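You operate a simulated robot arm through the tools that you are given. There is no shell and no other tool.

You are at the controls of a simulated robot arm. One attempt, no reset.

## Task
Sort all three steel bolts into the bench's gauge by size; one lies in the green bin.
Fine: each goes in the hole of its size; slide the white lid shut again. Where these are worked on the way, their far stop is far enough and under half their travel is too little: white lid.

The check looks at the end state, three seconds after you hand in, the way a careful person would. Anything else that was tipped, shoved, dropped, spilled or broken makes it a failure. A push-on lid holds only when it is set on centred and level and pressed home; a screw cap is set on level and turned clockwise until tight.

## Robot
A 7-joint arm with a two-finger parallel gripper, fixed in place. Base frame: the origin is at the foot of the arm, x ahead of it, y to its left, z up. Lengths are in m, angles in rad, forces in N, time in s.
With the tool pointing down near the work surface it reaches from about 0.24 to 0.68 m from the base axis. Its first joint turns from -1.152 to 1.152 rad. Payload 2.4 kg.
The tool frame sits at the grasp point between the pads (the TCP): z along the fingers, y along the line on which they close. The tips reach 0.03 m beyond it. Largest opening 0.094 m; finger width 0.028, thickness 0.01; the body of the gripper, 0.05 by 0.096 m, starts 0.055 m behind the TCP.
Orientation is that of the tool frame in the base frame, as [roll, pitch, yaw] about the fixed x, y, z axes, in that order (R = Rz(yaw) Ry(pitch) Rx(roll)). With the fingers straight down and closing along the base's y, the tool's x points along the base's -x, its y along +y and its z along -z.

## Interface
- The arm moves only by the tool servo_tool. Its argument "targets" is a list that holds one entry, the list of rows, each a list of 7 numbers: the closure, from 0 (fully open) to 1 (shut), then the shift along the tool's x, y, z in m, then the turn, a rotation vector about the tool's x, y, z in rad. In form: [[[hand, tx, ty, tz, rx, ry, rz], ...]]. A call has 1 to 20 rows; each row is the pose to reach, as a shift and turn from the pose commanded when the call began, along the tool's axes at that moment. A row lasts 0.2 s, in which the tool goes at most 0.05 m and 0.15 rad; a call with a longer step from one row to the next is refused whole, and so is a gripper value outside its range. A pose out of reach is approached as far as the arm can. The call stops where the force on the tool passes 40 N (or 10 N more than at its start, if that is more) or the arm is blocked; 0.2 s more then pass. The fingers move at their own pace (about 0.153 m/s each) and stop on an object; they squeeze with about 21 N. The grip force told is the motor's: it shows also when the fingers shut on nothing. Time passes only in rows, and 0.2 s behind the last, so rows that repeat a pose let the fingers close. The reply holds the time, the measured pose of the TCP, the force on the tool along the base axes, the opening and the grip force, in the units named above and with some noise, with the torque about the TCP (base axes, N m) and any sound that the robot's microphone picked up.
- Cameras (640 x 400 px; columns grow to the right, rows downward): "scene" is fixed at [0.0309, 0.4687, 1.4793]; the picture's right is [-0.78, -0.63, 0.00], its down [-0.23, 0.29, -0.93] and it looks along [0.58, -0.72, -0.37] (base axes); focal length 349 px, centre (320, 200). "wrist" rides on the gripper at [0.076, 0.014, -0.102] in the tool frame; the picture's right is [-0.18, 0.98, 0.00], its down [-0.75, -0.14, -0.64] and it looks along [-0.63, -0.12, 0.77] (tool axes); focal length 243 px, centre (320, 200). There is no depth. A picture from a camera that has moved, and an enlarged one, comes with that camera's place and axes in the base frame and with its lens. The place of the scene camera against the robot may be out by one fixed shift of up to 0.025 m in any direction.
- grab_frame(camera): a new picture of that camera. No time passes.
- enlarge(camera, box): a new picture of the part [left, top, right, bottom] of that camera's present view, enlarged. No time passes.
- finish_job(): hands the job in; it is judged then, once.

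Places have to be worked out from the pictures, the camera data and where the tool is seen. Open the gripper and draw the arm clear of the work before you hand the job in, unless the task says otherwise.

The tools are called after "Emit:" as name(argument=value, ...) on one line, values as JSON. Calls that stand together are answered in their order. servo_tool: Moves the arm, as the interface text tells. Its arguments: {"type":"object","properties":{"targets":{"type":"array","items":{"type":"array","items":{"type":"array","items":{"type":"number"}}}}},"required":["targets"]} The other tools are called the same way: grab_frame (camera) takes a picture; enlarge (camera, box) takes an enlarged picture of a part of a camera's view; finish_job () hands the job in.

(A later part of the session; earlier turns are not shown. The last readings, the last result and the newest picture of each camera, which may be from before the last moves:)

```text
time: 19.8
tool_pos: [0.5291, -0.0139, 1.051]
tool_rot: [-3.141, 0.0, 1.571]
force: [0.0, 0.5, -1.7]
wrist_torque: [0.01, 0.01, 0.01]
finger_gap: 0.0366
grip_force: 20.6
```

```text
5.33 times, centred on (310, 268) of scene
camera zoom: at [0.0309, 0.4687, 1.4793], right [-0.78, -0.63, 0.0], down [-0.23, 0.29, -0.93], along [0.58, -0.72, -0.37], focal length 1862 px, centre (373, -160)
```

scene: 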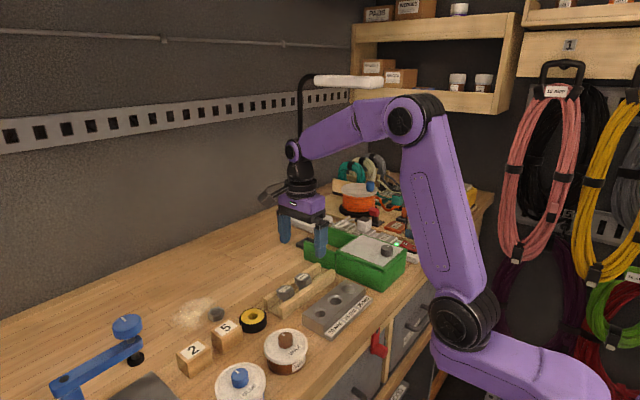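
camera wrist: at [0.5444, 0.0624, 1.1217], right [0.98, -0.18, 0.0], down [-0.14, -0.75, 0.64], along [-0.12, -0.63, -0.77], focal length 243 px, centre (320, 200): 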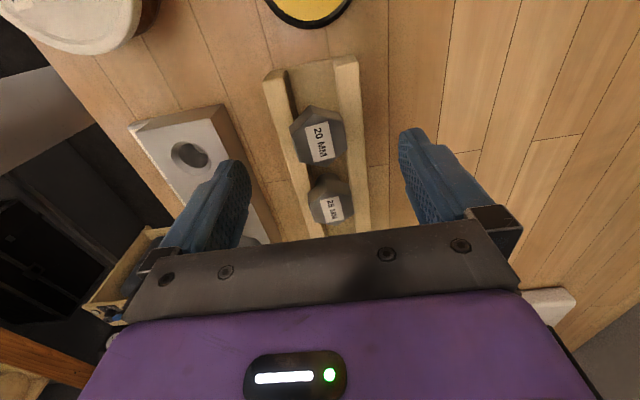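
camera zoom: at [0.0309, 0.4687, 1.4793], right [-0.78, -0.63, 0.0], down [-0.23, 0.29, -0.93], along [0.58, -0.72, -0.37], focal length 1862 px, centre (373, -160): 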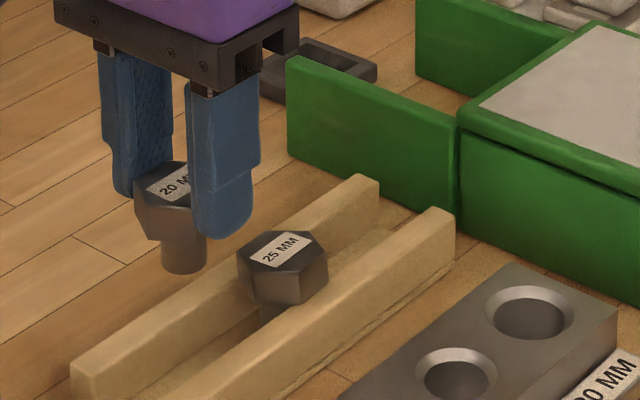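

The 20 mm bolt is securely lifted and upright. I carry it at z 1.05 across to above the 20 mm hole (x≈0.4255, y≈-0.0155), and then down to about 1.03 to check alignment.

Emit:
servo_tool(targets=[[[1, 0, -0.015, 0, 0, 0, 0], [1, 0, -0.035, 0, 0, 0, 0], [1, 0, -0.055, 0, 0, 0, 0], [1, 0, -0.075, 0, 0, 0, 0], [1, -0.001, -0.092, 0, 0, 0, 0], [1, -0.001, -0.1035, 0, 0, 0, 0], [1, -0.001, -0.1035, 0.01, 0, 0, 0], [1, -0.001, -0.1035, 0.02, 0, 0, 0], [1, -0.001, -0.1035, 0.02, 0, 0, 0]]])

Emit:
enlarge(camera="wrist", box=[200, 60, 440, 240])

Emit:
enlarge(camera="scene", box=[290, 250, 390, 325])

```text
time: 21.8
tool_pos: [0.4268, -0.0149, 1.0303]
tool_rot: [-3.141, 0.0, 1.57]
force: [0.4, -0.2, -1.7]
wrist_torque: [0.0, 0.0, -0.02]
finger_gap: 0.0366
grip_force: 20.7
```

```text
2.22 times, centred on (320, 150) of wrist
camera zoom: at [0.4409, 0.0613, 1.1334], right [0.98, -0.18, 0.0], down [-0.14, -0.75, 0.64], along [-0.12, -0.63, -0.77], focal length 539 px, centre (320, 311)
```

zoom: 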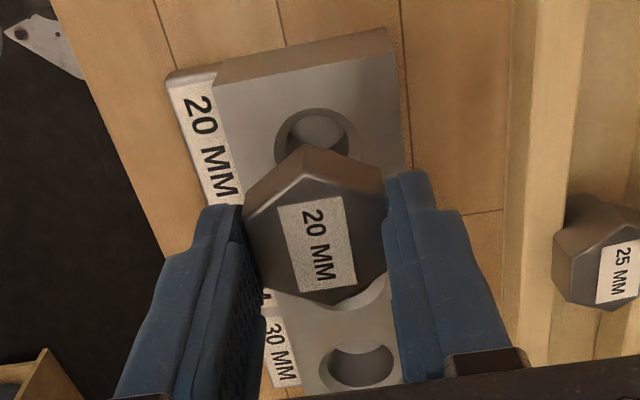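

```text
5.33 times, centred on (340, 288) of scene
camera zoom: at [0.0309, 0.4687, 1.4793], right [-0.78, -0.63, 0.0], down [-0.23, 0.29, -0.93], along [0.58, -0.72, -0.37], focal length 1862 px, centre (213, -267)
```

zoom: 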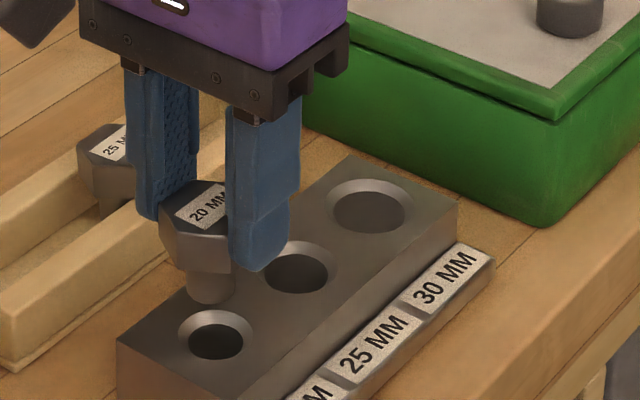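

The bolt hangs about 20 mm above the gauge and looks within 2 mm of the 20 mm hole. I lower it 14 mm so the shank end is just above the chamfer and compare again at high zoom.

Emit:
servo_tool(targets=[[[1, 0, 0, 0.005, 0, 0, 0], [1, 0, 0, 0.01, 0, 0, 0], [1, 0, 0, 0.014, 0, 0, 0], [1, 0, 0, 0.014, 0, 0, 0]]])

Emit:
enlarge(camera="wrist", box=[240, 60, 400, 200])

Emit:
enlarge(camera="scene", box=[305, 275, 355, 312])

```text
time: 22.8
tool_pos: [0.426, -0.0164, 1.0163]
tool_rot: [3.141, -0.001, 1.57]
force: [-0.6, 0.0, -1.1]
wrist_torque: [0.02, -0.03, 0.03]
finger_gap: 0.0362
grip_force: 20.9
```

```text
2.86 times, centred on (320, 130) of wrist
camera zoom: at [0.4405, 0.0612, 1.1191], right [0.98, -0.18, 0.0], down [-0.14, -0.75, 0.64], along [-0.12, -0.63, -0.77], focal length 693 px, centre (320, 400)
```

zoom: 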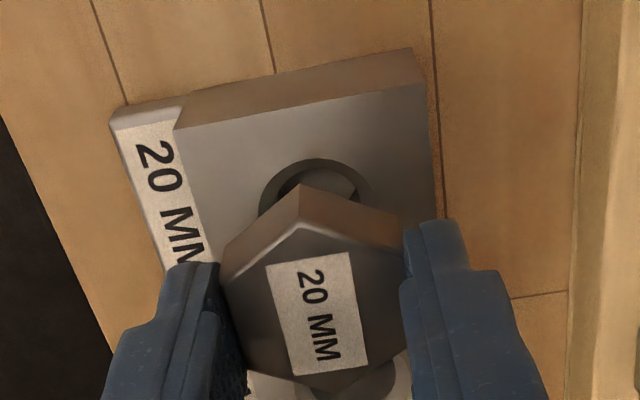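

```text
10.81 times, centred on (330, 294) of scene
camera zoom: at [0.0309, 0.4687, 1.4793], right [-0.78, -0.63, 0.0], down [-0.23, 0.29, -0.93], along [0.58, -0.72, -0.37], focal length 3773 px, centre (212, -811)
```

zoom: 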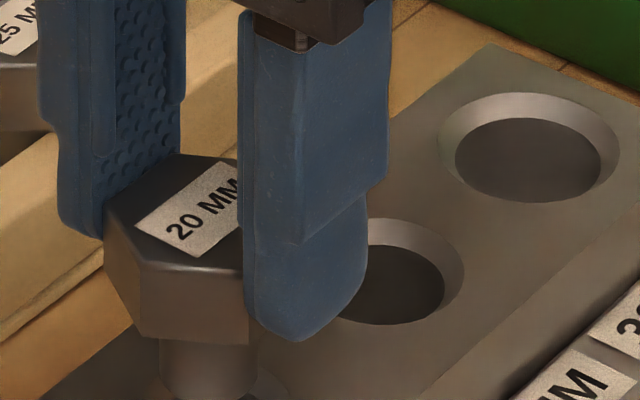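

Emit:
enlarge(camera="scene", box=[300, 290, 350, 325])

```text
11.43 times, centred on (325, 308) of scene
camera zoom: at [0.0309, 0.4687, 1.4793], right [-0.78, -0.63, 0.0], down [-0.23, 0.29, -0.93], along [0.58, -0.72, -0.37], focal length 3989 px, centre (263, -1029)
```

zoom: 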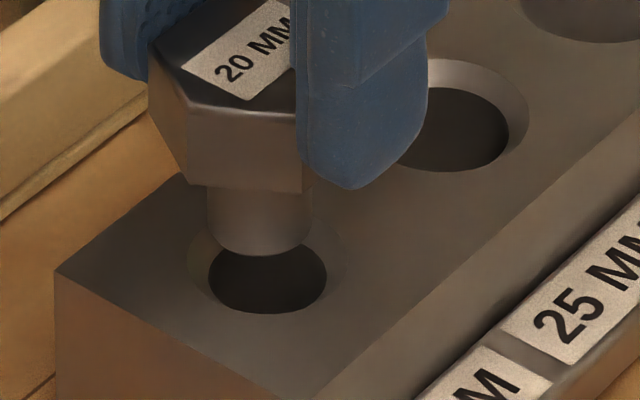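

The shank (≈20 mm) is smaller than the ≈22.7 mm bore with a wide chamfer, and it sits about 1.8 mm to the left of the hole in the scene view. I shift by about 1 mm in -x and 1.5 mm in -y and lower 10 mm slowly, watching force.

Emit:
servo_tool(targets=[[[1, -0.0015, -0.001, 0, 0, 0, 0], [1, -0.0015, -0.001, 0.003, 0, 0, 0], [1, -0.0015, -0.001, 0.006, 0, 0, 0], [1, -0.0015, -0.001, 0.009, 0, 0, 0], [1, -0.0015, -0.001, 0.011, 0, 0, 0], [1, -0.0015, -0.001, 0.011, 0, 0, 0]]])

Emit:
enlarge(camera="scene", box=[300, 290, 350, 325])

Emit:
enlarge(camera="wrist", box=[240, 60, 400, 200])

```text
time: 24.2
tool_pos: [0.4257, -0.0164, 1.0063]
tool_rot: [-3.141, 0.001, 1.57]
force: [0.3, -0.1, -0.9]
wrist_torque: [0.0, -0.02, 0.0]
finger_gap: 0.0364
grip_force: 20.9
```

```text
11.43 times, centred on (325, 308) of scene
camera zoom: at [0.0309, 0.4687, 1.4793], right [-0.78, -0.63, 0.0], down [-0.23, 0.29, -0.93], along [0.58, -0.72, -0.37], focal length 3989 px, centre (263, -1029)
```

zoom: 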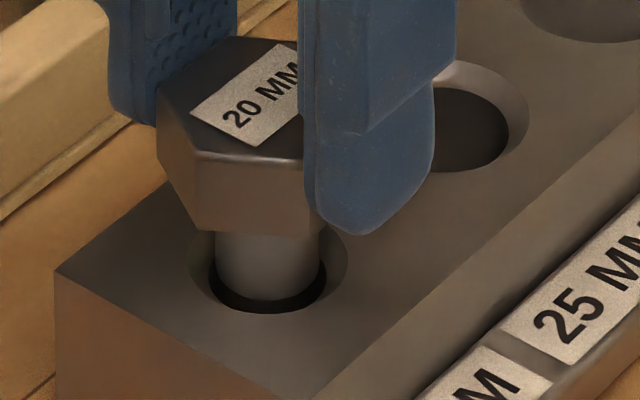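

```text
2.86 times, centred on (320, 130) of wrist
camera zoom: at [0.4398, 0.0597, 1.1083], right [0.98, -0.18, 0.0], down [-0.14, -0.75, 0.64], along [-0.12, -0.63, -0.77], focal length 693 px, centre (320, 400)
```

zoom: 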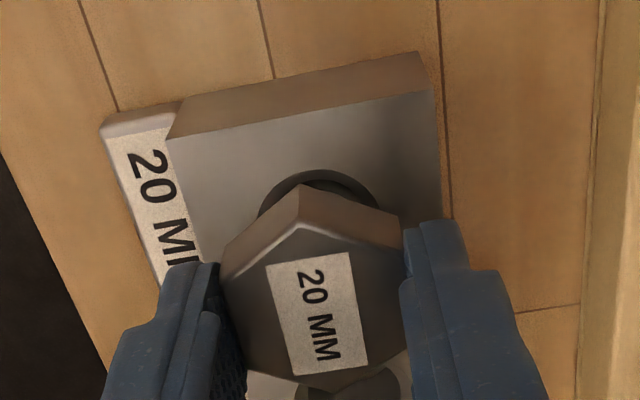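

Laterally the shank is now centred in the bore with no contact force. I keep lowering in small steps.

Emit:
servo_tool(targets=[[[1, 0, 0, 0.003, 0, 0, 0], [1, 0, 0, 0.006, 0, 0, 0], [1, 0, 0, 0.009, 0, 0, 0], [1, 0, 0, 0.012, 0, 0, 0], [1, 0, 0, 0.012, 0, 0, 0]]])

Emit:
enlarge(camera="scene", box=[300, 290, 350, 325])

```text
time: 25.4
tool_pos: [0.4254, -0.0161, 0.9927]
tool_rot: [3.141, -0.001, 1.57]
force: [0.1, 0.1, -1.2]
wrist_torque: [0.01, 0.03, -0.02]
finger_gap: 0.0366
grip_force: 20.7
```

```text
11.43 times, centred on (325, 308) of scene
camera zoom: at [0.0309, 0.4687, 1.4793], right [-0.78, -0.63, 0.0], down [-0.23, 0.29, -0.93], along [0.58, -0.72, -0.37], focal length 3989 px, centre (263, -1029)
```

zoom: 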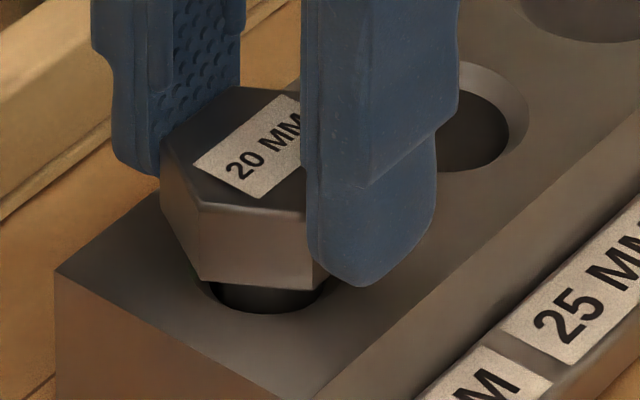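

It is sliding in freely with no force. I lower the remaining few mm until the head seats.

Emit:
servo_tool(targets=[[[1, 0, 0, 0.002, 0, 0, 0], [1, 0, 0, 0.004, 0, 0, 0], [1, 0, 0, 0.0055, 0, 0, 0], [1, 0, 0, 0.0055, 0, 0, 0]]])

Emit:
enlarge(camera="scene", box=[300, 290, 350, 325])

```text
time: 26.4
tool_pos: [0.425, -0.0178, 0.9876]
tool_rot: [-3.141, 0.001, 1.571]
force: [0.0, -0.6, -0.9]
wrist_torque: [0.01, 0.0, 0.04]
finger_gap: 0.0366
grip_force: 20.9
```

```text
11.43 times, centred on (325, 308) of scene
camera zoom: at [0.0309, 0.4687, 1.4793], right [-0.78, -0.63, 0.0], down [-0.23, 0.29, -0.93], along [0.58, -0.72, -0.37], focal length 3989 px, centre (263, -1029)
```

zoom: 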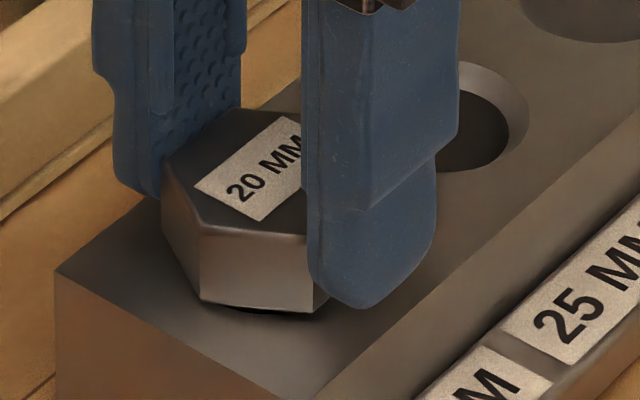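

The head is within 1–2 mm of the gauge face. I lower 1.5 mm more, and then open the fingers gently.

Emit:
servo_tool(targets=[[[1, 0, 0, 0.0008, 0, 0, 0], [1, 0, 0, 0.0015, 0, 0, 0], [1, 0, 0, 0.0015, 0, 0, 0]]])

```text
time: 27.2
tool_pos: [0.4236, -0.017, 0.9857]
tool_rot: [3.141, -0.002, 1.571]
force: [-0.2, 0.5, -0.9]
wrist_torque: [-0.02, 0.0, -0.02]
finger_gap: 0.0363
grip_force: 21.2
```

Still weightless contact, with a drop of at most about 1 mm left. I open to about 47 mm and let the bolt settle.

Emit:
servo_tool(targets=[[[0.5, 0, 0, 0, 0, 0, 0], [0.5, 0, 0, 0, 0, 0, 0], [0.5, 0, 0, 0, 0, 0, 0]]])

Emit:
enlarge(camera="scene", box=[300, 290, 350, 325])

Emit:
enlarge(camera="wrist", box=[240, 60, 400, 200])

```text
time: 28.0
tool_pos: [0.425, -0.0168, 0.9867]
tool_rot: [-3.14, -0.001, 1.569]
force: [0.4, -1.4, 1.1]
wrist_torque: [0.02, 0.02, 0.0]
finger_gap: 0.047
grip_force: 0.0
```

```text
11.43 times, centred on (325, 308) of scene
camera zoom: at [0.0309, 0.4687, 1.4793], right [-0.78, -0.63, 0.0], down [-0.23, 0.29, -0.93], along [0.58, -0.72, -0.37], focal length 3989 px, centre (263, -1029)
```

zoom: 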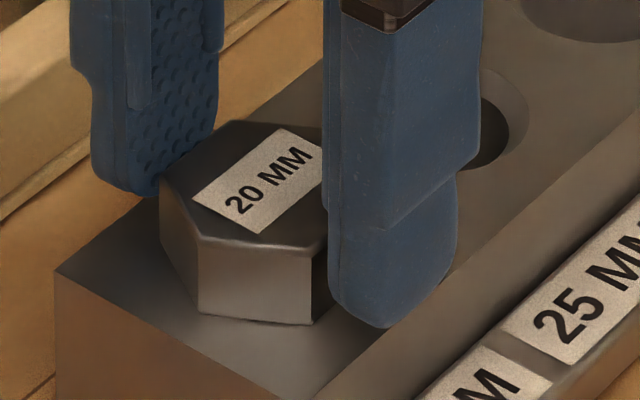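

```text
2.86 times, centred on (320, 130) of wrist
camera zoom: at [0.4397, 0.0592, 1.0896], right [0.98, -0.18, 0.0], down [-0.14, -0.75, 0.64], along [-0.12, -0.63, -0.77], focal length 693 px, centre (320, 400)
```

zoom: 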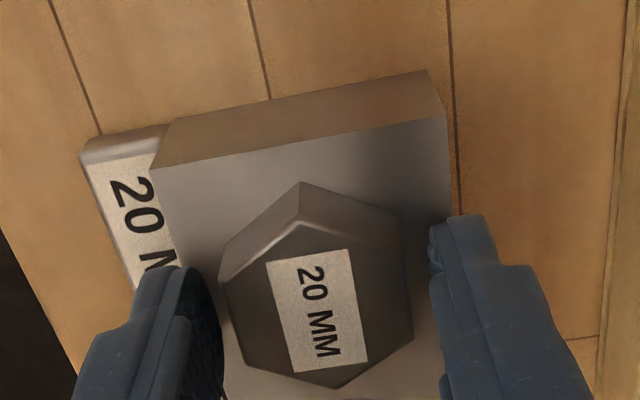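

The 20 mm bolt is fully seated with its head flat on the gauge. I rise straight up, and go to a hover above the 25 mm bolt (≈0.530,-0.0745).

Emit:
servo_tool(targets=[[[0.5, 0, 0, -0.015, 0, 0, 0], [0.5, 0, 0, -0.04, 0, 0, 0], [0.5, 0, 0, -0.06, 0, 0, 0], [0.4, -0.012, 0.03, -0.06, 0, 0, 0], [0.4, -0.03, 0.06, -0.06, 0, 0, 0], [0.4, -0.045, 0.085, -0.06, 0, 0, 0], [0.4, -0.058, 0.105, -0.06, 0, 0, 0], [0.4, -0.058, 0.105, -0.045, 0, 0, 0], [0.4, -0.058, 0.105, -0.03, 0, 0, 0], [0.4, -0.058, 0.105, -0.03, 0, 0, 0]]])

Emit:
enlarge(camera="wrist", box=[200, 70, 440, 240])

Emit:
enlarge(camera="scene", box=[260, 250, 360, 325])

```text
time: 30.2
tool_pos: [0.5298, -0.0764, 1.0158]
tool_rot: [-3.141, -0.001, 1.569]
force: [0.7, -0.5, 0.8]
wrist_torque: [0.0, 0.01, -0.04]
finger_gap: 0.0565
grip_force: 0.0
```

```text
2.35 times, centred on (320, 155) of wrist
camera zoom: at [0.5442, 0.0012, 1.1188], right [0.98, -0.18, 0.0], down [-0.14, -0.75, 0.64], along [-0.12, -0.63, -0.77], focal length 571 px, centre (320, 306)
```

zoom: 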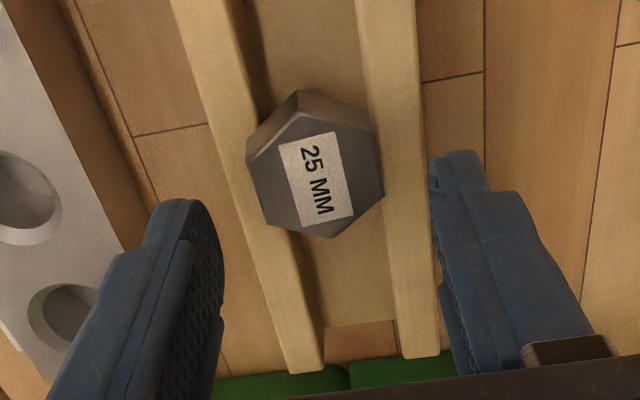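

```text
5.33 times, centred on (310, 288) of scene
camera zoom: at [0.0309, 0.4687, 1.4793], right [-0.78, -0.63, 0.0], down [-0.23, 0.29, -0.93], along [0.58, -0.72, -0.37], focal length 1862 px, centre (373, -267)
```

zoom: 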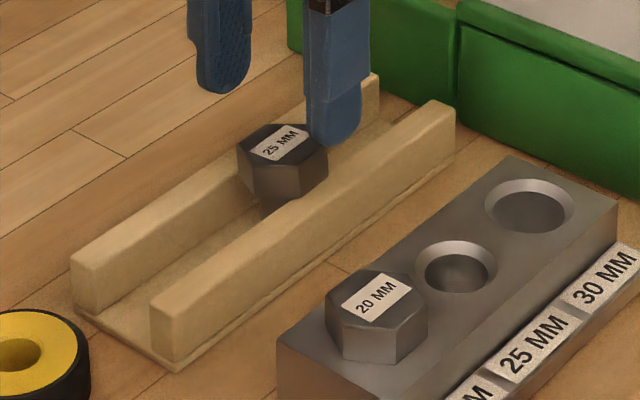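

The 25 mm bolt is centred under the tool, but I suspect the earlier slip came from the hex being turned a few degrees from the pads. I zoom in to measure this head's rotation.

Emit:
enlarge(camera="wrist", box=[280, 100, 360, 180])

```text
5.00 times, centred on (320, 140) of wrist
camera zoom: at [0.5442, 0.0012, 1.1188], right [0.98, -0.18, 0.0], down [-0.14, -0.75, 0.64], along [-0.12, -0.63, -0.77], focal length 1213 px, centre (320, 500)
```

zoom: 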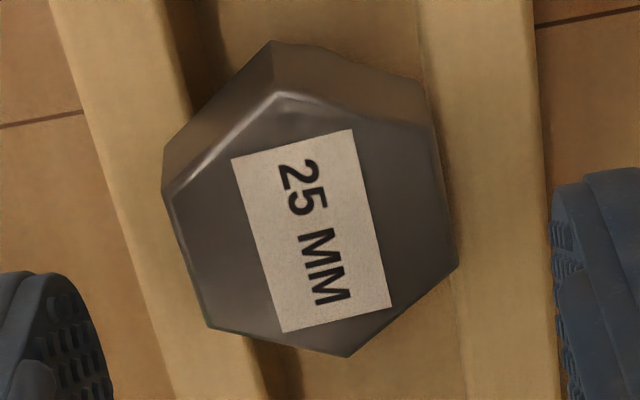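

Unprojecting the label corners gives the 25 mm head turned about +0.05 rad (counter-clockwise). I turn the tool to match, shift 0.7 mm in +y, and descend to TCP z ≈0.986, where the tips just clear the rails.

Emit:
servo_tool(targets=[[[0.5, 0.0007, 0, 0, 0, 0, -0.05], [0.5, 0.0007, 0, 0.012, 0, 0, -0.05], [0.5, 0.0007, 0, 0.022, 0, 0, -0.05], [0.5, 0.0007, 0, 0.0295, 0, 0, -0.05], [0.5, 0.0007, 0, 0.0295, 0, 0, -0.05]]])

Emit:
enlarge(camera="wrist", box=[240, 90, 400, 230])

Emit:
enlarge(camera="scene", box=[270, 250, 340, 305])

```text
time: 31.4
tool_pos: [0.5298, -0.074, 0.9871]
tool_rot: [-3.14, 0.0, 1.62]
force: [-0.4, -0.6, 0.4]
wrist_torque: [0.01, -0.03, 0.0]
finger_gap: 0.0474
grip_force: 0.0
```

```text
2.86 times, centred on (320, 160) of wrist
camera zoom: at [0.5407, 0.0029, 1.09], right [0.99, -0.14, 0.0], down [-0.1, -0.76, 0.64], along [-0.09, -0.64, -0.77], focal length 693 px, centre (320, 314)
```

zoom: 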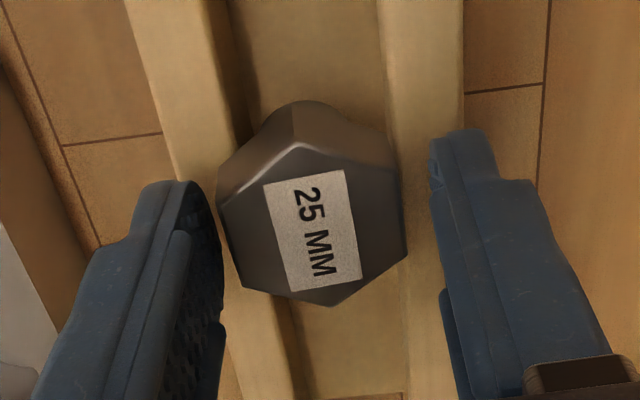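

```text
7.27 times, centred on (305, 278) of scene
camera zoom: at [0.0309, 0.4687, 1.4793], right [-0.78, -0.63, 0.0], down [-0.23, 0.29, -0.93], along [0.58, -0.72, -0.37], focal length 2538 px, centre (429, -364)
```

zoom: 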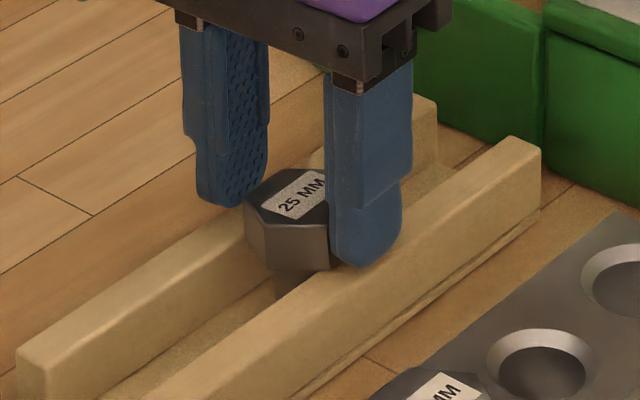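

Emit:
enlarge(camera="wrist", box=[280, 115, 360, 205])

```text
4.44 times, centred on (320, 160) of wrist
camera zoom: at [0.5407, 0.0029, 1.09], right [0.99, -0.14, 0.0], down [-0.1, -0.76, 0.64], along [-0.09, -0.64, -0.77], focal length 1078 px, centre (320, 378)
```

zoom: 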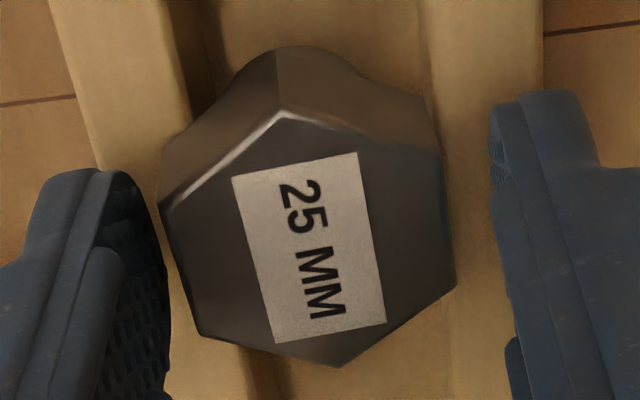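

The label edges are now parallel to the pads within about 0.5°. I lower 1.2 mm more and close on the flats.

Emit:
servo_tool(targets=[[[0.5, 0, 0, 0.0012, 0, 0, 0], [0.6, 0, 0, 0.0012, 0, 0, 0], [0.8, 0, 0, 0.0012, 0, 0, 0], [1, 0, 0, 0.0012, 0, 0, 0], [1, 0, 0, 0.0012, 0, 0, 0], [1, 0, 0, 0.0012, 0, 0, 0]]])

```text
time: 32.8
tool_pos: [0.5292, -0.0746, 0.9846]
tool_rot: [-3.139, -0.002, 1.62]
force: [-14.0, 0.0, 1.1]
wrist_torque: [-0.03, 0.52, -0.17]
finger_gap: 0.037
grip_force: 21.1
```

Gap is 37 mm with a good squeeze, but a 14 N side force along -x shows that the bolt is pressed sideways. I ease the tool about 1.5 mm toward -x to relieve it.

Emit:
servo_tool(targets=[[[1, 0, -0.0007, 0, 0, 0, 0], [1, 0, -0.0015, 0, 0, 0, 0], [1, 0, -0.0015, 0, 0, 0, 0]]])

Emit:
enlarge(camera="wrist", box=[240, 90, 400, 230])

Emit:
enlarge(camera="scene", box=[270, 250, 340, 305])

```text
time: 33.6
tool_pos: [0.5272, -0.0746, 0.9858]
tool_rot: [3.141, 0.001, 1.62]
force: [-7.4, -0.9, -2.5]
wrist_torque: [-0.06, 0.23, -0.1]
finger_gap: 0.0367
grip_force: 21.3
```

```text
2.86 times, centred on (320, 160) of wrist
camera zoom: at [0.539, 0.0027, 1.0888], right [0.99, -0.14, 0.0], down [-0.1, -0.76, 0.64], along [-0.09, -0.64, -0.77], focal length 693 px, centre (320, 314)
```

zoom: 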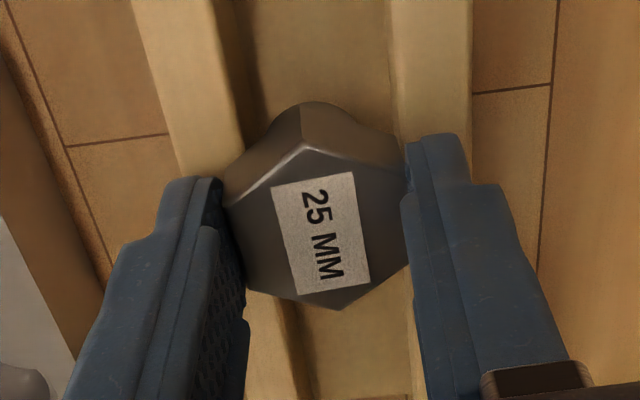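

```text
7.27 times, centred on (305, 278) of scene
camera zoom: at [0.0308, 0.4686, 1.4793], right [-0.78, -0.63, 0.0], down [-0.23, 0.29, -0.93], along [0.58, -0.72, -0.37], focal length 2538 px, centre (429, -364)
```

zoom: 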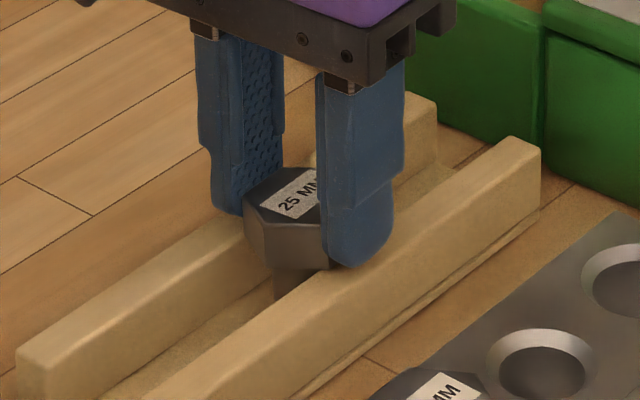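

The side force halved to 7 N. I shift another 1.5 mm and then lift slowly 5 mm.

Emit:
servo_tool(targets=[[[1, 0, -0.0008, 0, 0, 0, 0], [1, 0, -0.0015, 0, 0, 0, 0], [1, 0, -0.0015, -0.001, 0, 0, 0], [1, 0, -0.0015, -0.002, 0, 0, 0], [1, 0, -0.0015, -0.0035, 0, 0, 0], [1, 0, -0.0015, -0.005, 0, 0, 0], [1, 0, -0.0015, -0.005, 0, 0, 0]]])

Emit:
enlarge(camera="wrist", box=[240, 90, 400, 230])

Emit:
enlarge(camera="scene", box=[270, 250, 340, 305])

```text
time: 35.2
tool_pos: [0.5264, -0.0744, 0.9914]
tool_rot: [-3.141, 0.002, 1.62]
force: [0.5, -0.1, -1.1]
wrist_torque: [-0.01, 0.0, 0.0]
finger_gap: 0.0367
grip_force: 20.8
```

```text
2.86 times, centred on (320, 160) of wrist
camera zoom: at [0.5381, 0.0025, 1.0939], right [0.99, -0.14, 0.0], down [-0.1, -0.76, 0.64], along [-0.09, -0.64, -0.77], focal length 693 px, centre (320, 314)
```

zoom: 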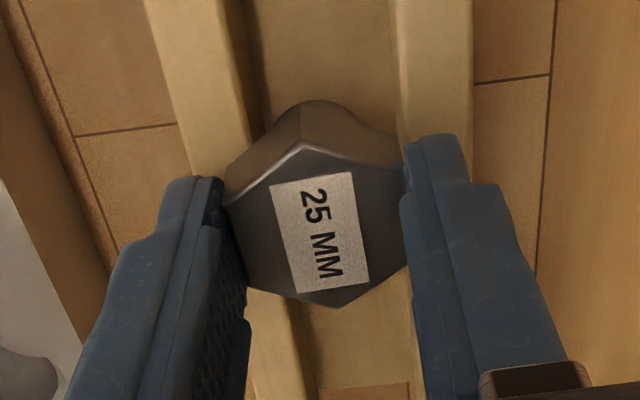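

```text
7.27 times, centred on (305, 278) of scene
camera zoom: at [0.0309, 0.4687, 1.4793], right [-0.78, -0.63, 0.0], down [-0.23, 0.29, -0.93], along [0.58, -0.72, -0.37], focal length 2538 px, centre (429, -364)
```

zoom: 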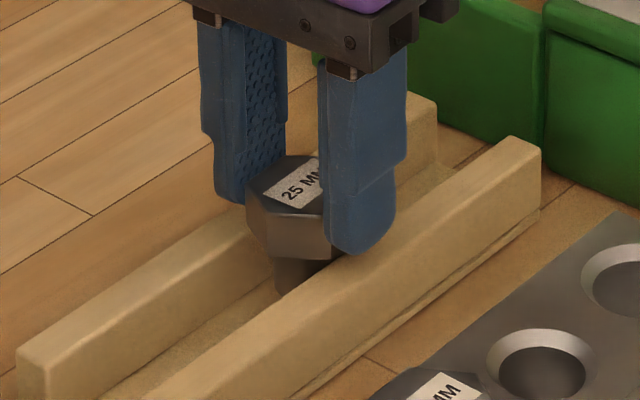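

The 25 mm bolt is lifted cleanly. I raise it to z≈1.05, carry it to above the 25 mm hole (TCP ≈0.4253,-0.0715) while turning the yaw back, and lower to about 1.018.

Emit:
servo_tool(targets=[[[1, 0, 0, -0.006, 0, 0, 0], [1, 0, 0, -0.016, 0, 0, 0], [1, 0, 0, -0.028, 0, 0, 0], [1, 0, 0, -0.04, 0, 0, 0], [1, 0, 0, -0.052, 0, 0, 0], [1, 0, 0, -0.06, 0, 0, 0], [1, 0.001, -0.015, -0.06, 0, 0, 0.01], [1, 0.003, -0.035, -0.06, 0, 0, 0.02], [1, 0.005, -0.055, -0.06, 0, 0, 0.03], [1, 0.006, -0.075, -0.06, 0, 0, 0.04], [1, 0.007, -0.09, -0.06, 0, 0, 0.05], [1, 0.008, -0.1007, -0.06, 0, 0, 0.05], [1, 0.008, -0.1007, -0.05, 0, 0, 0.05], [1, 0.008, -0.1007, -0.04, 0, 0, 0.05], [1, 0.008, -0.1007, -0.03, 0, 0, 0.05], [1, 0.008, -0.1007, -0.03, 0, 0, 0.05]]])

Emit:
enlarge(camera="wrist", box=[220, 60, 420, 220])

Emit:
enlarge(camera="scene", box=[310, 275, 360, 312])

```text
time: 38.6
tool_pos: [0.4252, -0.0722, 1.0216]
tool_rot: [3.141, 0.0, 1.57]
force: [-0.7, -0.6, -1.4]
wrist_torque: [0.03, -0.02, 0.04]
finger_gap: 0.0366
grip_force: 20.6
```

```text
2.50 times, centred on (320, 140) of wrist
camera zoom: at [0.4405, 0.0049, 1.1236], right [0.98, -0.18, 0.0], down [-0.14, -0.75, 0.64], along [-0.12, -0.63, -0.77], focal length 606 px, centre (320, 350)
```

zoom: 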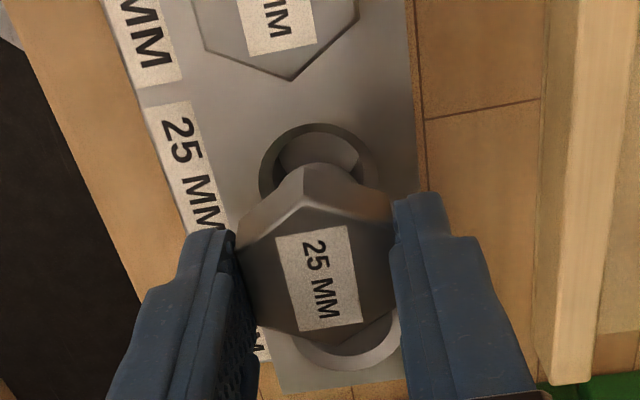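

```text
10.81 times, centred on (335, 294) of scene
camera zoom: at [0.0309, 0.4687, 1.4793], right [-0.78, -0.63, 0.0], down [-0.23, 0.29, -0.93], along [0.58, -0.72, -0.37], focal length 3773 px, centre (158, -811)
```

zoom: 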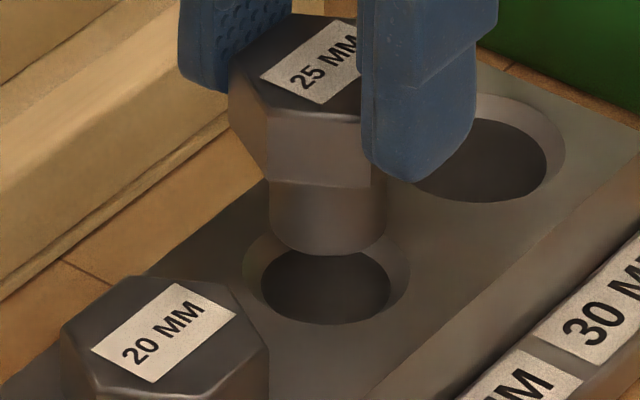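

Laterally the shank (centre 327 px) and bore (326 px) line up. I lower 10 mm and check again.

Emit:
servo_tool(targets=[[[1, 0, 0, 0.003, 0, 0, 0], [1, 0, 0, 0.006, 0, 0, 0], [1, 0, 0, 0.009, 0, 0, 0], [1, 0, 0, 0.012, 0, 0, 0], [1, 0, 0, 0.012, 0, 0, 0]]])

Emit:
enlarge(camera="scene", box=[310, 275, 360, 312])

```text
time: 39.8
tool_pos: [0.4261, -0.0714, 1.0078]
tool_rot: [3.141, 0.001, 1.568]
force: [-0.1, 0.3, -1.8]
wrist_torque: [0.01, 0.01, 0.0]
finger_gap: 0.0364
grip_force: 21.2
```

```text
10.81 times, centred on (335, 294) of scene
camera zoom: at [0.0309, 0.4687, 1.4793], right [-0.78, -0.63, 0.0], down [-0.23, 0.29, -0.93], along [0.58, -0.72, -0.37], focal length 3773 px, centre (158, -811)
```

zoom: 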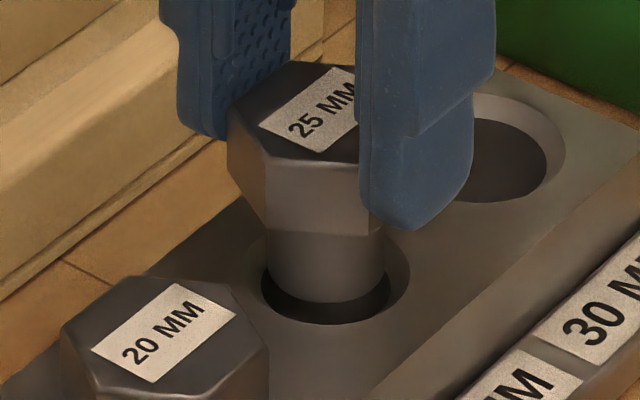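

It enters like the first one did, with no contact force. I keep lowering 12 mm.

Emit:
servo_tool(targets=[[[1, 0, 0, 0.003, 0, 0, 0], [1, 0, 0, 0.006, 0, 0, 0], [1, 0, 0, 0.009, 0, 0, 0], [1, 0, 0, 0.012, 0, 0, 0], [1, 0, 0, 0.015, 0, 0, 0], [1, 0, 0, 0.015, 0, 0, 0]]])

Emit:
enlarge(camera="scene", box=[310, 275, 360, 312])

```text
time: 41.2
tool_pos: [0.4256, -0.0716, 0.9948]
tool_rot: [3.141, -0.001, 1.57]
force: [-0.6, -0.3, -2.0]
wrist_torque: [-0.03, -0.03, -0.02]
finger_gap: 0.0365
grip_force: 20.6
```

```text
10.81 times, centred on (335, 294) of scene
camera zoom: at [0.0309, 0.4687, 1.4793], right [-0.78, -0.63, 0.0], down [-0.23, 0.29, -0.93], along [0.58, -0.72, -0.37], focal length 3773 px, centre (158, -811)
```

zoom: 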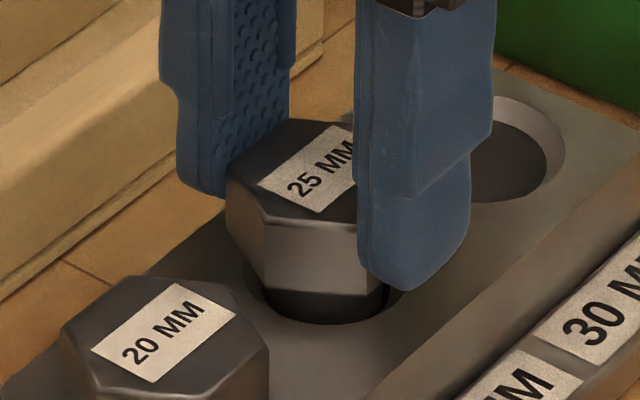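

Still free. I lower a further 7 mm in fine steps to seat the head.

Emit:
servo_tool(targets=[[[1, 0, 0, 0.0025, 0, 0, 0], [1, 0, 0, 0.005, 0, 0, 0], [1, 0, 0, 0.007, 0, 0, 0], [1, 0, 0, 0.007, 0, 0, 0]]])

Emit:
enlarge(camera="scene", box=[310, 275, 360, 312])

```text
time: 42.2
tool_pos: [0.4253, -0.0716, 0.986]
tool_rot: [3.14, -0.001, 1.571]
force: [-1.3, 1.6, 3.4]
wrist_torque: [-0.01, -0.04, 0.0]
finger_gap: 0.0362
grip_force: 20.9
```

```text
10.81 times, centred on (335, 294) of scene
camera zoom: at [0.0308, 0.4687, 1.4793], right [-0.78, -0.63, 0.0], down [-0.23, 0.29, -0.93], along [0.58, -0.72, -0.37], focal length 3773 px, centre (158, -811)
```

zoom: 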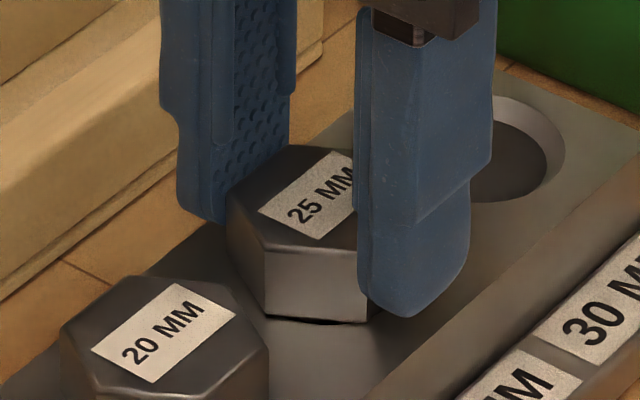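

The head touches the gauge face (3.4 N up). I open the fingers and rise well above everything.

Emit:
servo_tool(targets=[[[0.5, 0, 0, 0, 0, 0, 0], [0.5, 0, 0, 0, 0, 0, 0], [0.5, 0, 0, -0.01, 0, 0, 0], [0.5, 0, 0, -0.03, 0, 0, 0], [0.5, 0, 0, -0.06, 0, 0, 0], [0.5, 0, 0, -0.09, 0, 0, 0], [0.5, 0, 0, -0.12, 0, 0, 0], [0.5, 0, 0, -0.12, 0, 0, 0]]])

Emit:
grab_frame(camera="wrist")

Emit:
enlarge(camera="scene", box=[300, 260, 380, 320])

```text
time: 44.0
tool_pos: [0.4253, -0.072, 1.1066]
tool_rot: [3.141, 0.0, 1.568]
force: [0.3, 0.3, -1.0]
wrist_torque: [0.01, -0.02, 0.02]
finger_gap: 0.0469
grip_force: 0.1
```

```text
taken
camera wrist: at [0.4407, 0.0048, 1.2098], right [0.98, -0.19, 0.0], down [-0.14, -0.75, 0.64], along [-0.12, -0.63, -0.77], focal length 243 px, centre (320, 200)
```

wrist: 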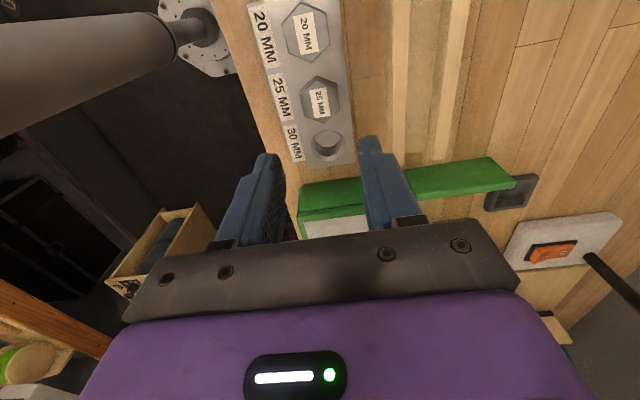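

```text
6.67 times, centred on (340, 290) of scene
camera zoom: at [0.0309, 0.4687, 1.4793], right [-0.78, -0.63, 0.0], down [-0.23, 0.29, -0.93], along [0.58, -0.72, -0.37], focal length 2327 px, centre (187, -400)
```

zoom: 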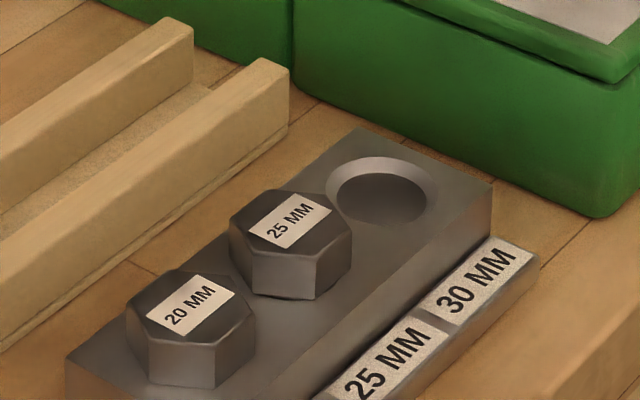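

Both bolts are seated flat. I move toward the bin (about y=-0.17) at the same height to see the lid and knob from this side.

Emit:
servo_tool(targets=[[[0.3, -0.035, -0.008, 0, 0, 0, 0], [0.2, -0.07, -0.016, 0, 0, 0, 0], [0.1, -0.1, -0.025, 0, 0, 0, 0], [0, -0.1, -0.025, 0, 0, 0, 0], [0, -0.1, -0.025, 0, 0, 0, 0]]])

Emit:
grab_frame(camera="wrist")

Emit:
enlarge(camera="wrist", box=[220, 90, 440, 240])

```text
time: 45.2
tool_pos: [0.4004, -0.172, 1.1068]
tool_rot: [3.141, 0.0, 1.571]
force: [-0.2, -0.5, 0.0]
wrist_torque: [0.01, -0.01, -0.02]
finger_gap: 0.0938
grip_force: 0.1
```

```text
taken
camera wrist: at [0.4155, -0.0956, 1.2095], right [0.98, -0.18, 0.0], down [-0.14, -0.75, 0.64], along [-0.12, -0.63, -0.77], focal length 243 px, centre (320, 200)
```

wrist: 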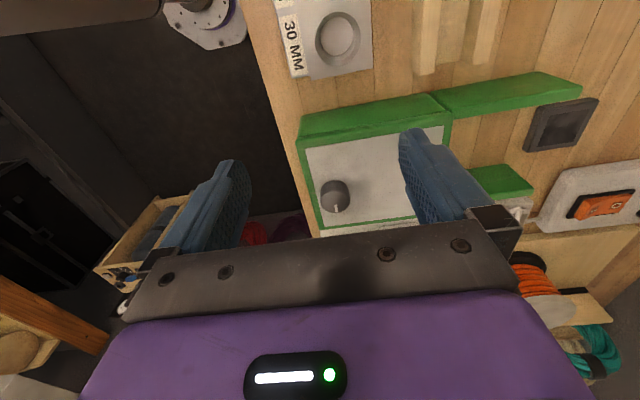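

```text
2.67 times, centred on (330, 165) of wrist
camera zoom: at [0.4155, -0.0956, 1.2095], right [0.98, -0.18, 0.0], down [-0.14, -0.75, 0.64], along [-0.12, -0.63, -0.77], focal length 647 px, centre (293, 293)
```

zoom: 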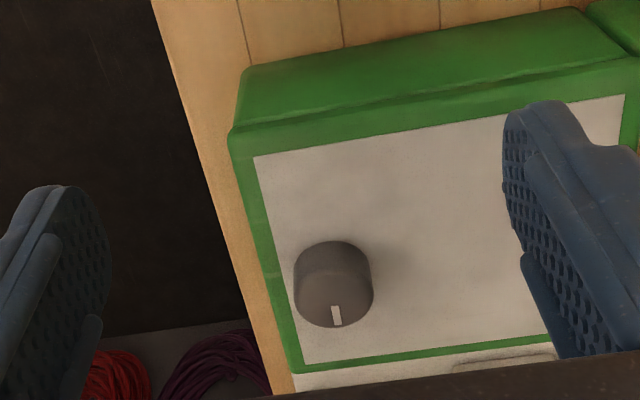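

The knob comes out at ≈(0.402,-0.261) with its top at ≈1.012 and the lid surface at ≈0.992. I move above it with a 50 mm opening and stop with tips just above the knob top to check alignment.

Emit:
servo_tool(targets=[[[0.3, -0.03, 0.001, 0, 0, 0, 0], [0.45, -0.06, 0.0016, 0, 0, 0, 0], [0.45, -0.089, 0.0016, 0, 0, 0, 0], [0.45, -0.089, 0.0016, 0.025, 0, 0, 0], [0.45, -0.089, 0.0016, 0.05, 0, 0, 0], [0.45, -0.089, 0.0016, 0.05, 0, 0, 0]]])

Emit:
enlarge(camera="wrist", box=[200, 70, 440, 240])

Emit:
enlarge(camera="scene", box=[330, 210, 430, 285])

```text
time: 46.6
tool_pos: [0.4019, -0.2617, 1.0563]
tool_rot: [3.142, -0.001, 1.572]
force: [0.0, 0.4, -0.7]
wrist_torque: [0.02, 0.01, 0.02]
finger_gap: 0.0518
grip_force: 0.1
```

```text
2.35 times, centred on (320, 155) of wrist
camera zoom: at [0.4173, -0.1845, 1.1597], right [0.98, -0.18, 0.0], down [-0.14, -0.75, 0.64], along [-0.12, -0.63, -0.77], focal length 571 px, centre (320, 306)
```

zoom: 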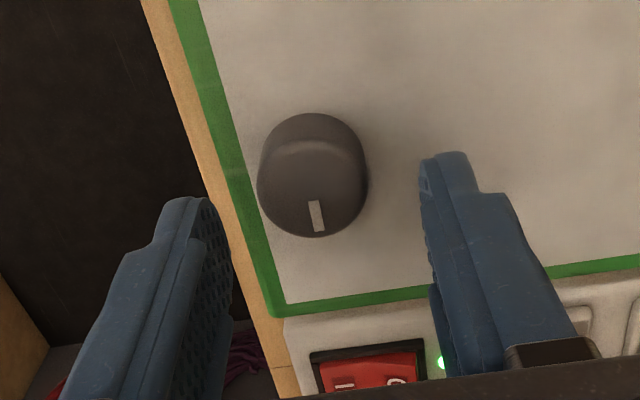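

```text
5.33 times, centred on (380, 248) of scene
camera zoom: at [0.0309, 0.4687, 1.4793], right [-0.78, -0.63, 0.0], down [-0.23, 0.29, -0.93], along [0.58, -0.72, -0.37], focal length 1862 px, centre (0, -53)
```

zoom: 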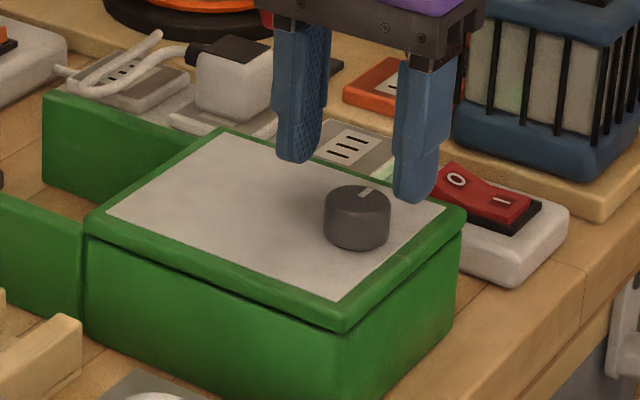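

The knob is about 1.5 mm toward -x and 1 mm toward -y of the tool axis. I correct that and descend to TCP z≈1.030 so the tips stop a few mm above the lid.

Emit:
servo_tool(targets=[[[0.45, -0.001, -0.0015, 0, 0, 0, 0], [0.45, -0.001, -0.0015, 0.01, 0, 0, 0], [0.45, -0.001, -0.0015, 0.02, 0, 0, 0], [0.45, -0.001, -0.0015, 0.026, 0, 0, 0], [0.45, -0.001, -0.0015, 0.026, 0, 0, 0]]])

Emit:
enlarge(camera="wrist", box=[200, 90, 440, 240])

Emit:
enlarge(camera="scene", box=[350, 215, 420, 265])

```text
time: 47.8
tool_pos: [0.4013, -0.2624, 1.0306]
tool_rot: [3.141, 0.001, 1.571]
force: [0.7, -0.2, -0.2]
wrist_torque: [0.0, 0.02, -0.03]
finger_gap: 0.0518
grip_force: 0.1
```

```text
2.67 times, centred on (320, 165) of wrist
camera zoom: at [0.4154, -0.1853, 1.134], right [0.98, -0.18, 0.0], down [-0.14, -0.75, 0.64], along [-0.12, -0.63, -0.77], focal length 647 px, centre (320, 293)
```

zoom: 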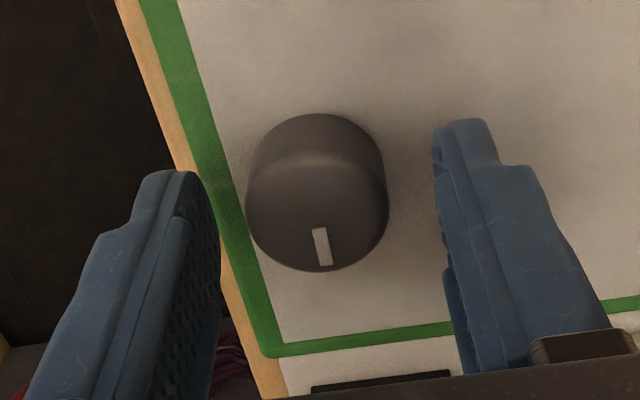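

```text
8.00 times, centred on (385, 240) of scene
camera zoom: at [0.0309, 0.4687, 1.4793], right [-0.78, -0.63, 0.0], down [-0.23, 0.29, -0.93], along [0.58, -0.72, -0.37], focal length 2792 px, centre (-200, -120)
```

zoom: 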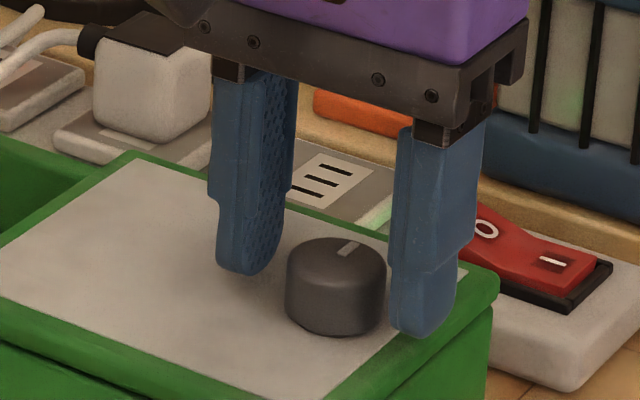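

Alignment looks good and the tips are still above the lid. I lower 3 mm more and close on the knob.

Emit:
servo_tool(targets=[[[0.45, 0, 0, 0.0015, 0, 0, 0], [0.45, 0, 0, 0.003, 0, 0, 0], [0.55, 0, 0, 0.003, 0, 0, 0], [0.65, 0, 0, 0.003, 0, 0, 0], [0.8, 0, 0, 0.003, 0, 0, 0], [0.8, 0, 0, 0.003, 0, 0, 0]]])

Emit:
enlarge(camera="wrist", box=[200, 90, 440, 240])

```text
time: 49.2
tool_pos: [0.4009, -0.261, 1.0279]
tool_rot: [-3.14, 0.0, 1.57]
force: [-0.6, -0.7, -0.4]
wrist_torque: [-0.01, 0.0, 0.0]
finger_gap: 0.0308
grip_force: 45.3
```

```text
2.67 times, centred on (320, 165) of wrist
camera zoom: at [0.4155, -0.1854, 1.1312], right [0.98, -0.18, 0.0], down [-0.14, -0.75, 0.64], along [-0.12, -0.63, -0.77], focal length 647 px, centre (320, 293)
```

zoom: 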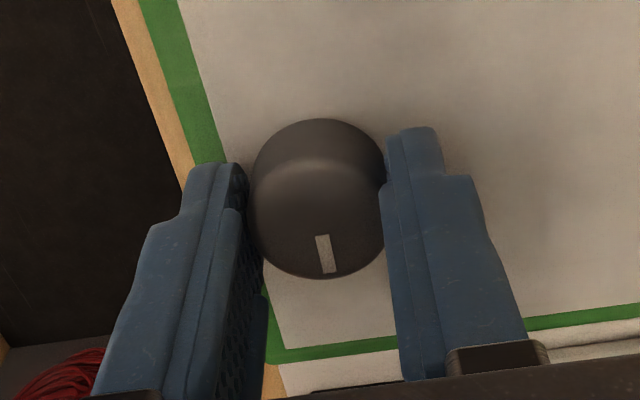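

The knob is held (30.8 mm gap). I slide the lid toward +x by 40 mm, watching the force.

Emit:
servo_tool(targets=[[[0.8, 0, 0.004, 0, 0, 0, 0], [0.8, 0, 0.01, 0, 0, 0, 0], [0.8, 0, 0.018, 0, 0, 0, 0], [0.8, 0, 0.026, 0, 0, 0, 0], [0.8, 0, 0.034, 0, 0, 0, 0], [0.8, 0, 0.04, 0, 0, 0, 0], [0.8, 0, 0.04, 0, 0, 0, 0]]])

Emit:
enlarge(camera="scene", box=[290, 200, 430, 300])

```text
time: 50.8
tool_pos: [0.4403, -0.2633, 1.0275]
tool_rot: [3.14, 0.003, 1.57]
force: [-0.7, -2.2, 9.6]
wrist_torque: [0.45, 0.09, -0.06]
finger_gap: 0.0308
grip_force: 44.2
```

```text
4.00 times, centred on (360, 250) of scene
camera zoom: at [0.0307, 0.4687, 1.4793], right [-0.78, -0.63, 0.0], down [-0.23, 0.29, -0.93], along [0.58, -0.72, -0.37], focal length 1396 px, centre (160, 0)
```

zoom: 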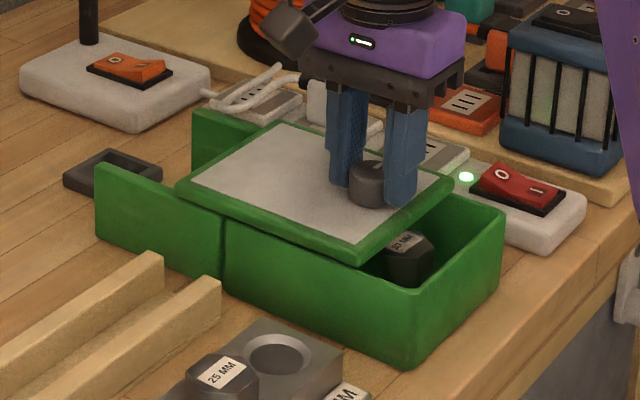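

The whole lid (white panel with green rim) slides back and the 30 mm bolt shows inside. I keep sliding toward the far stop.

Emit:
servo_tool(targets=[[[0.8, 0, 0.006, 0, 0, 0, 0], [0.8, 0, 0.014, 0, 0, 0, 0], [0.8, 0, 0.022, 0, 0, 0, 0], [0.8, 0, 0.03, 0, 0, 0, 0], [0.8, 0, 0.038, 0, 0, 0, 0], [0.8, 0, 0.044, 0, 0, 0, 0], [0.8, 0, 0.044, 0, 0, 0, 0]]])

Emit:
enlarge(camera="scene", box=[290, 200, 430, 300])

```text
time: 52.4
tool_pos: [0.485, -0.2609, 1.0282]
tool_rot: [3.14, 0.0, 1.573]
force: [-1.2, -1.0, 14.6]
wrist_torque: [-0.01, 0.09, 0.06]
finger_gap: 0.0308
grip_force: 44.9
```

```text
4.00 times, centred on (360, 250) of scene
camera zoom: at [0.0307, 0.4688, 1.4793], right [-0.78, -0.63, 0.0], down [-0.23, 0.29, -0.93], along [0.58, -0.72, -0.37], focal length 1396 px, centre (160, 0)
```

zoom: 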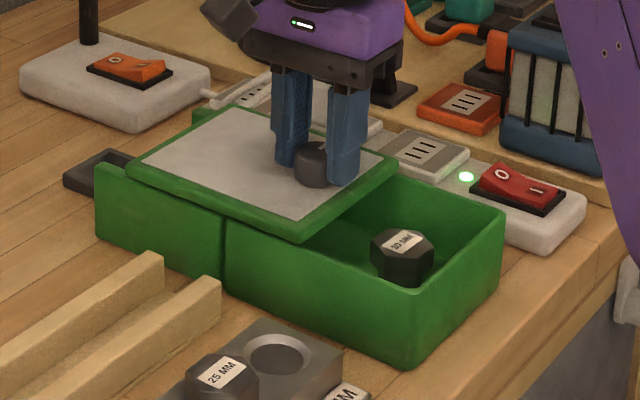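

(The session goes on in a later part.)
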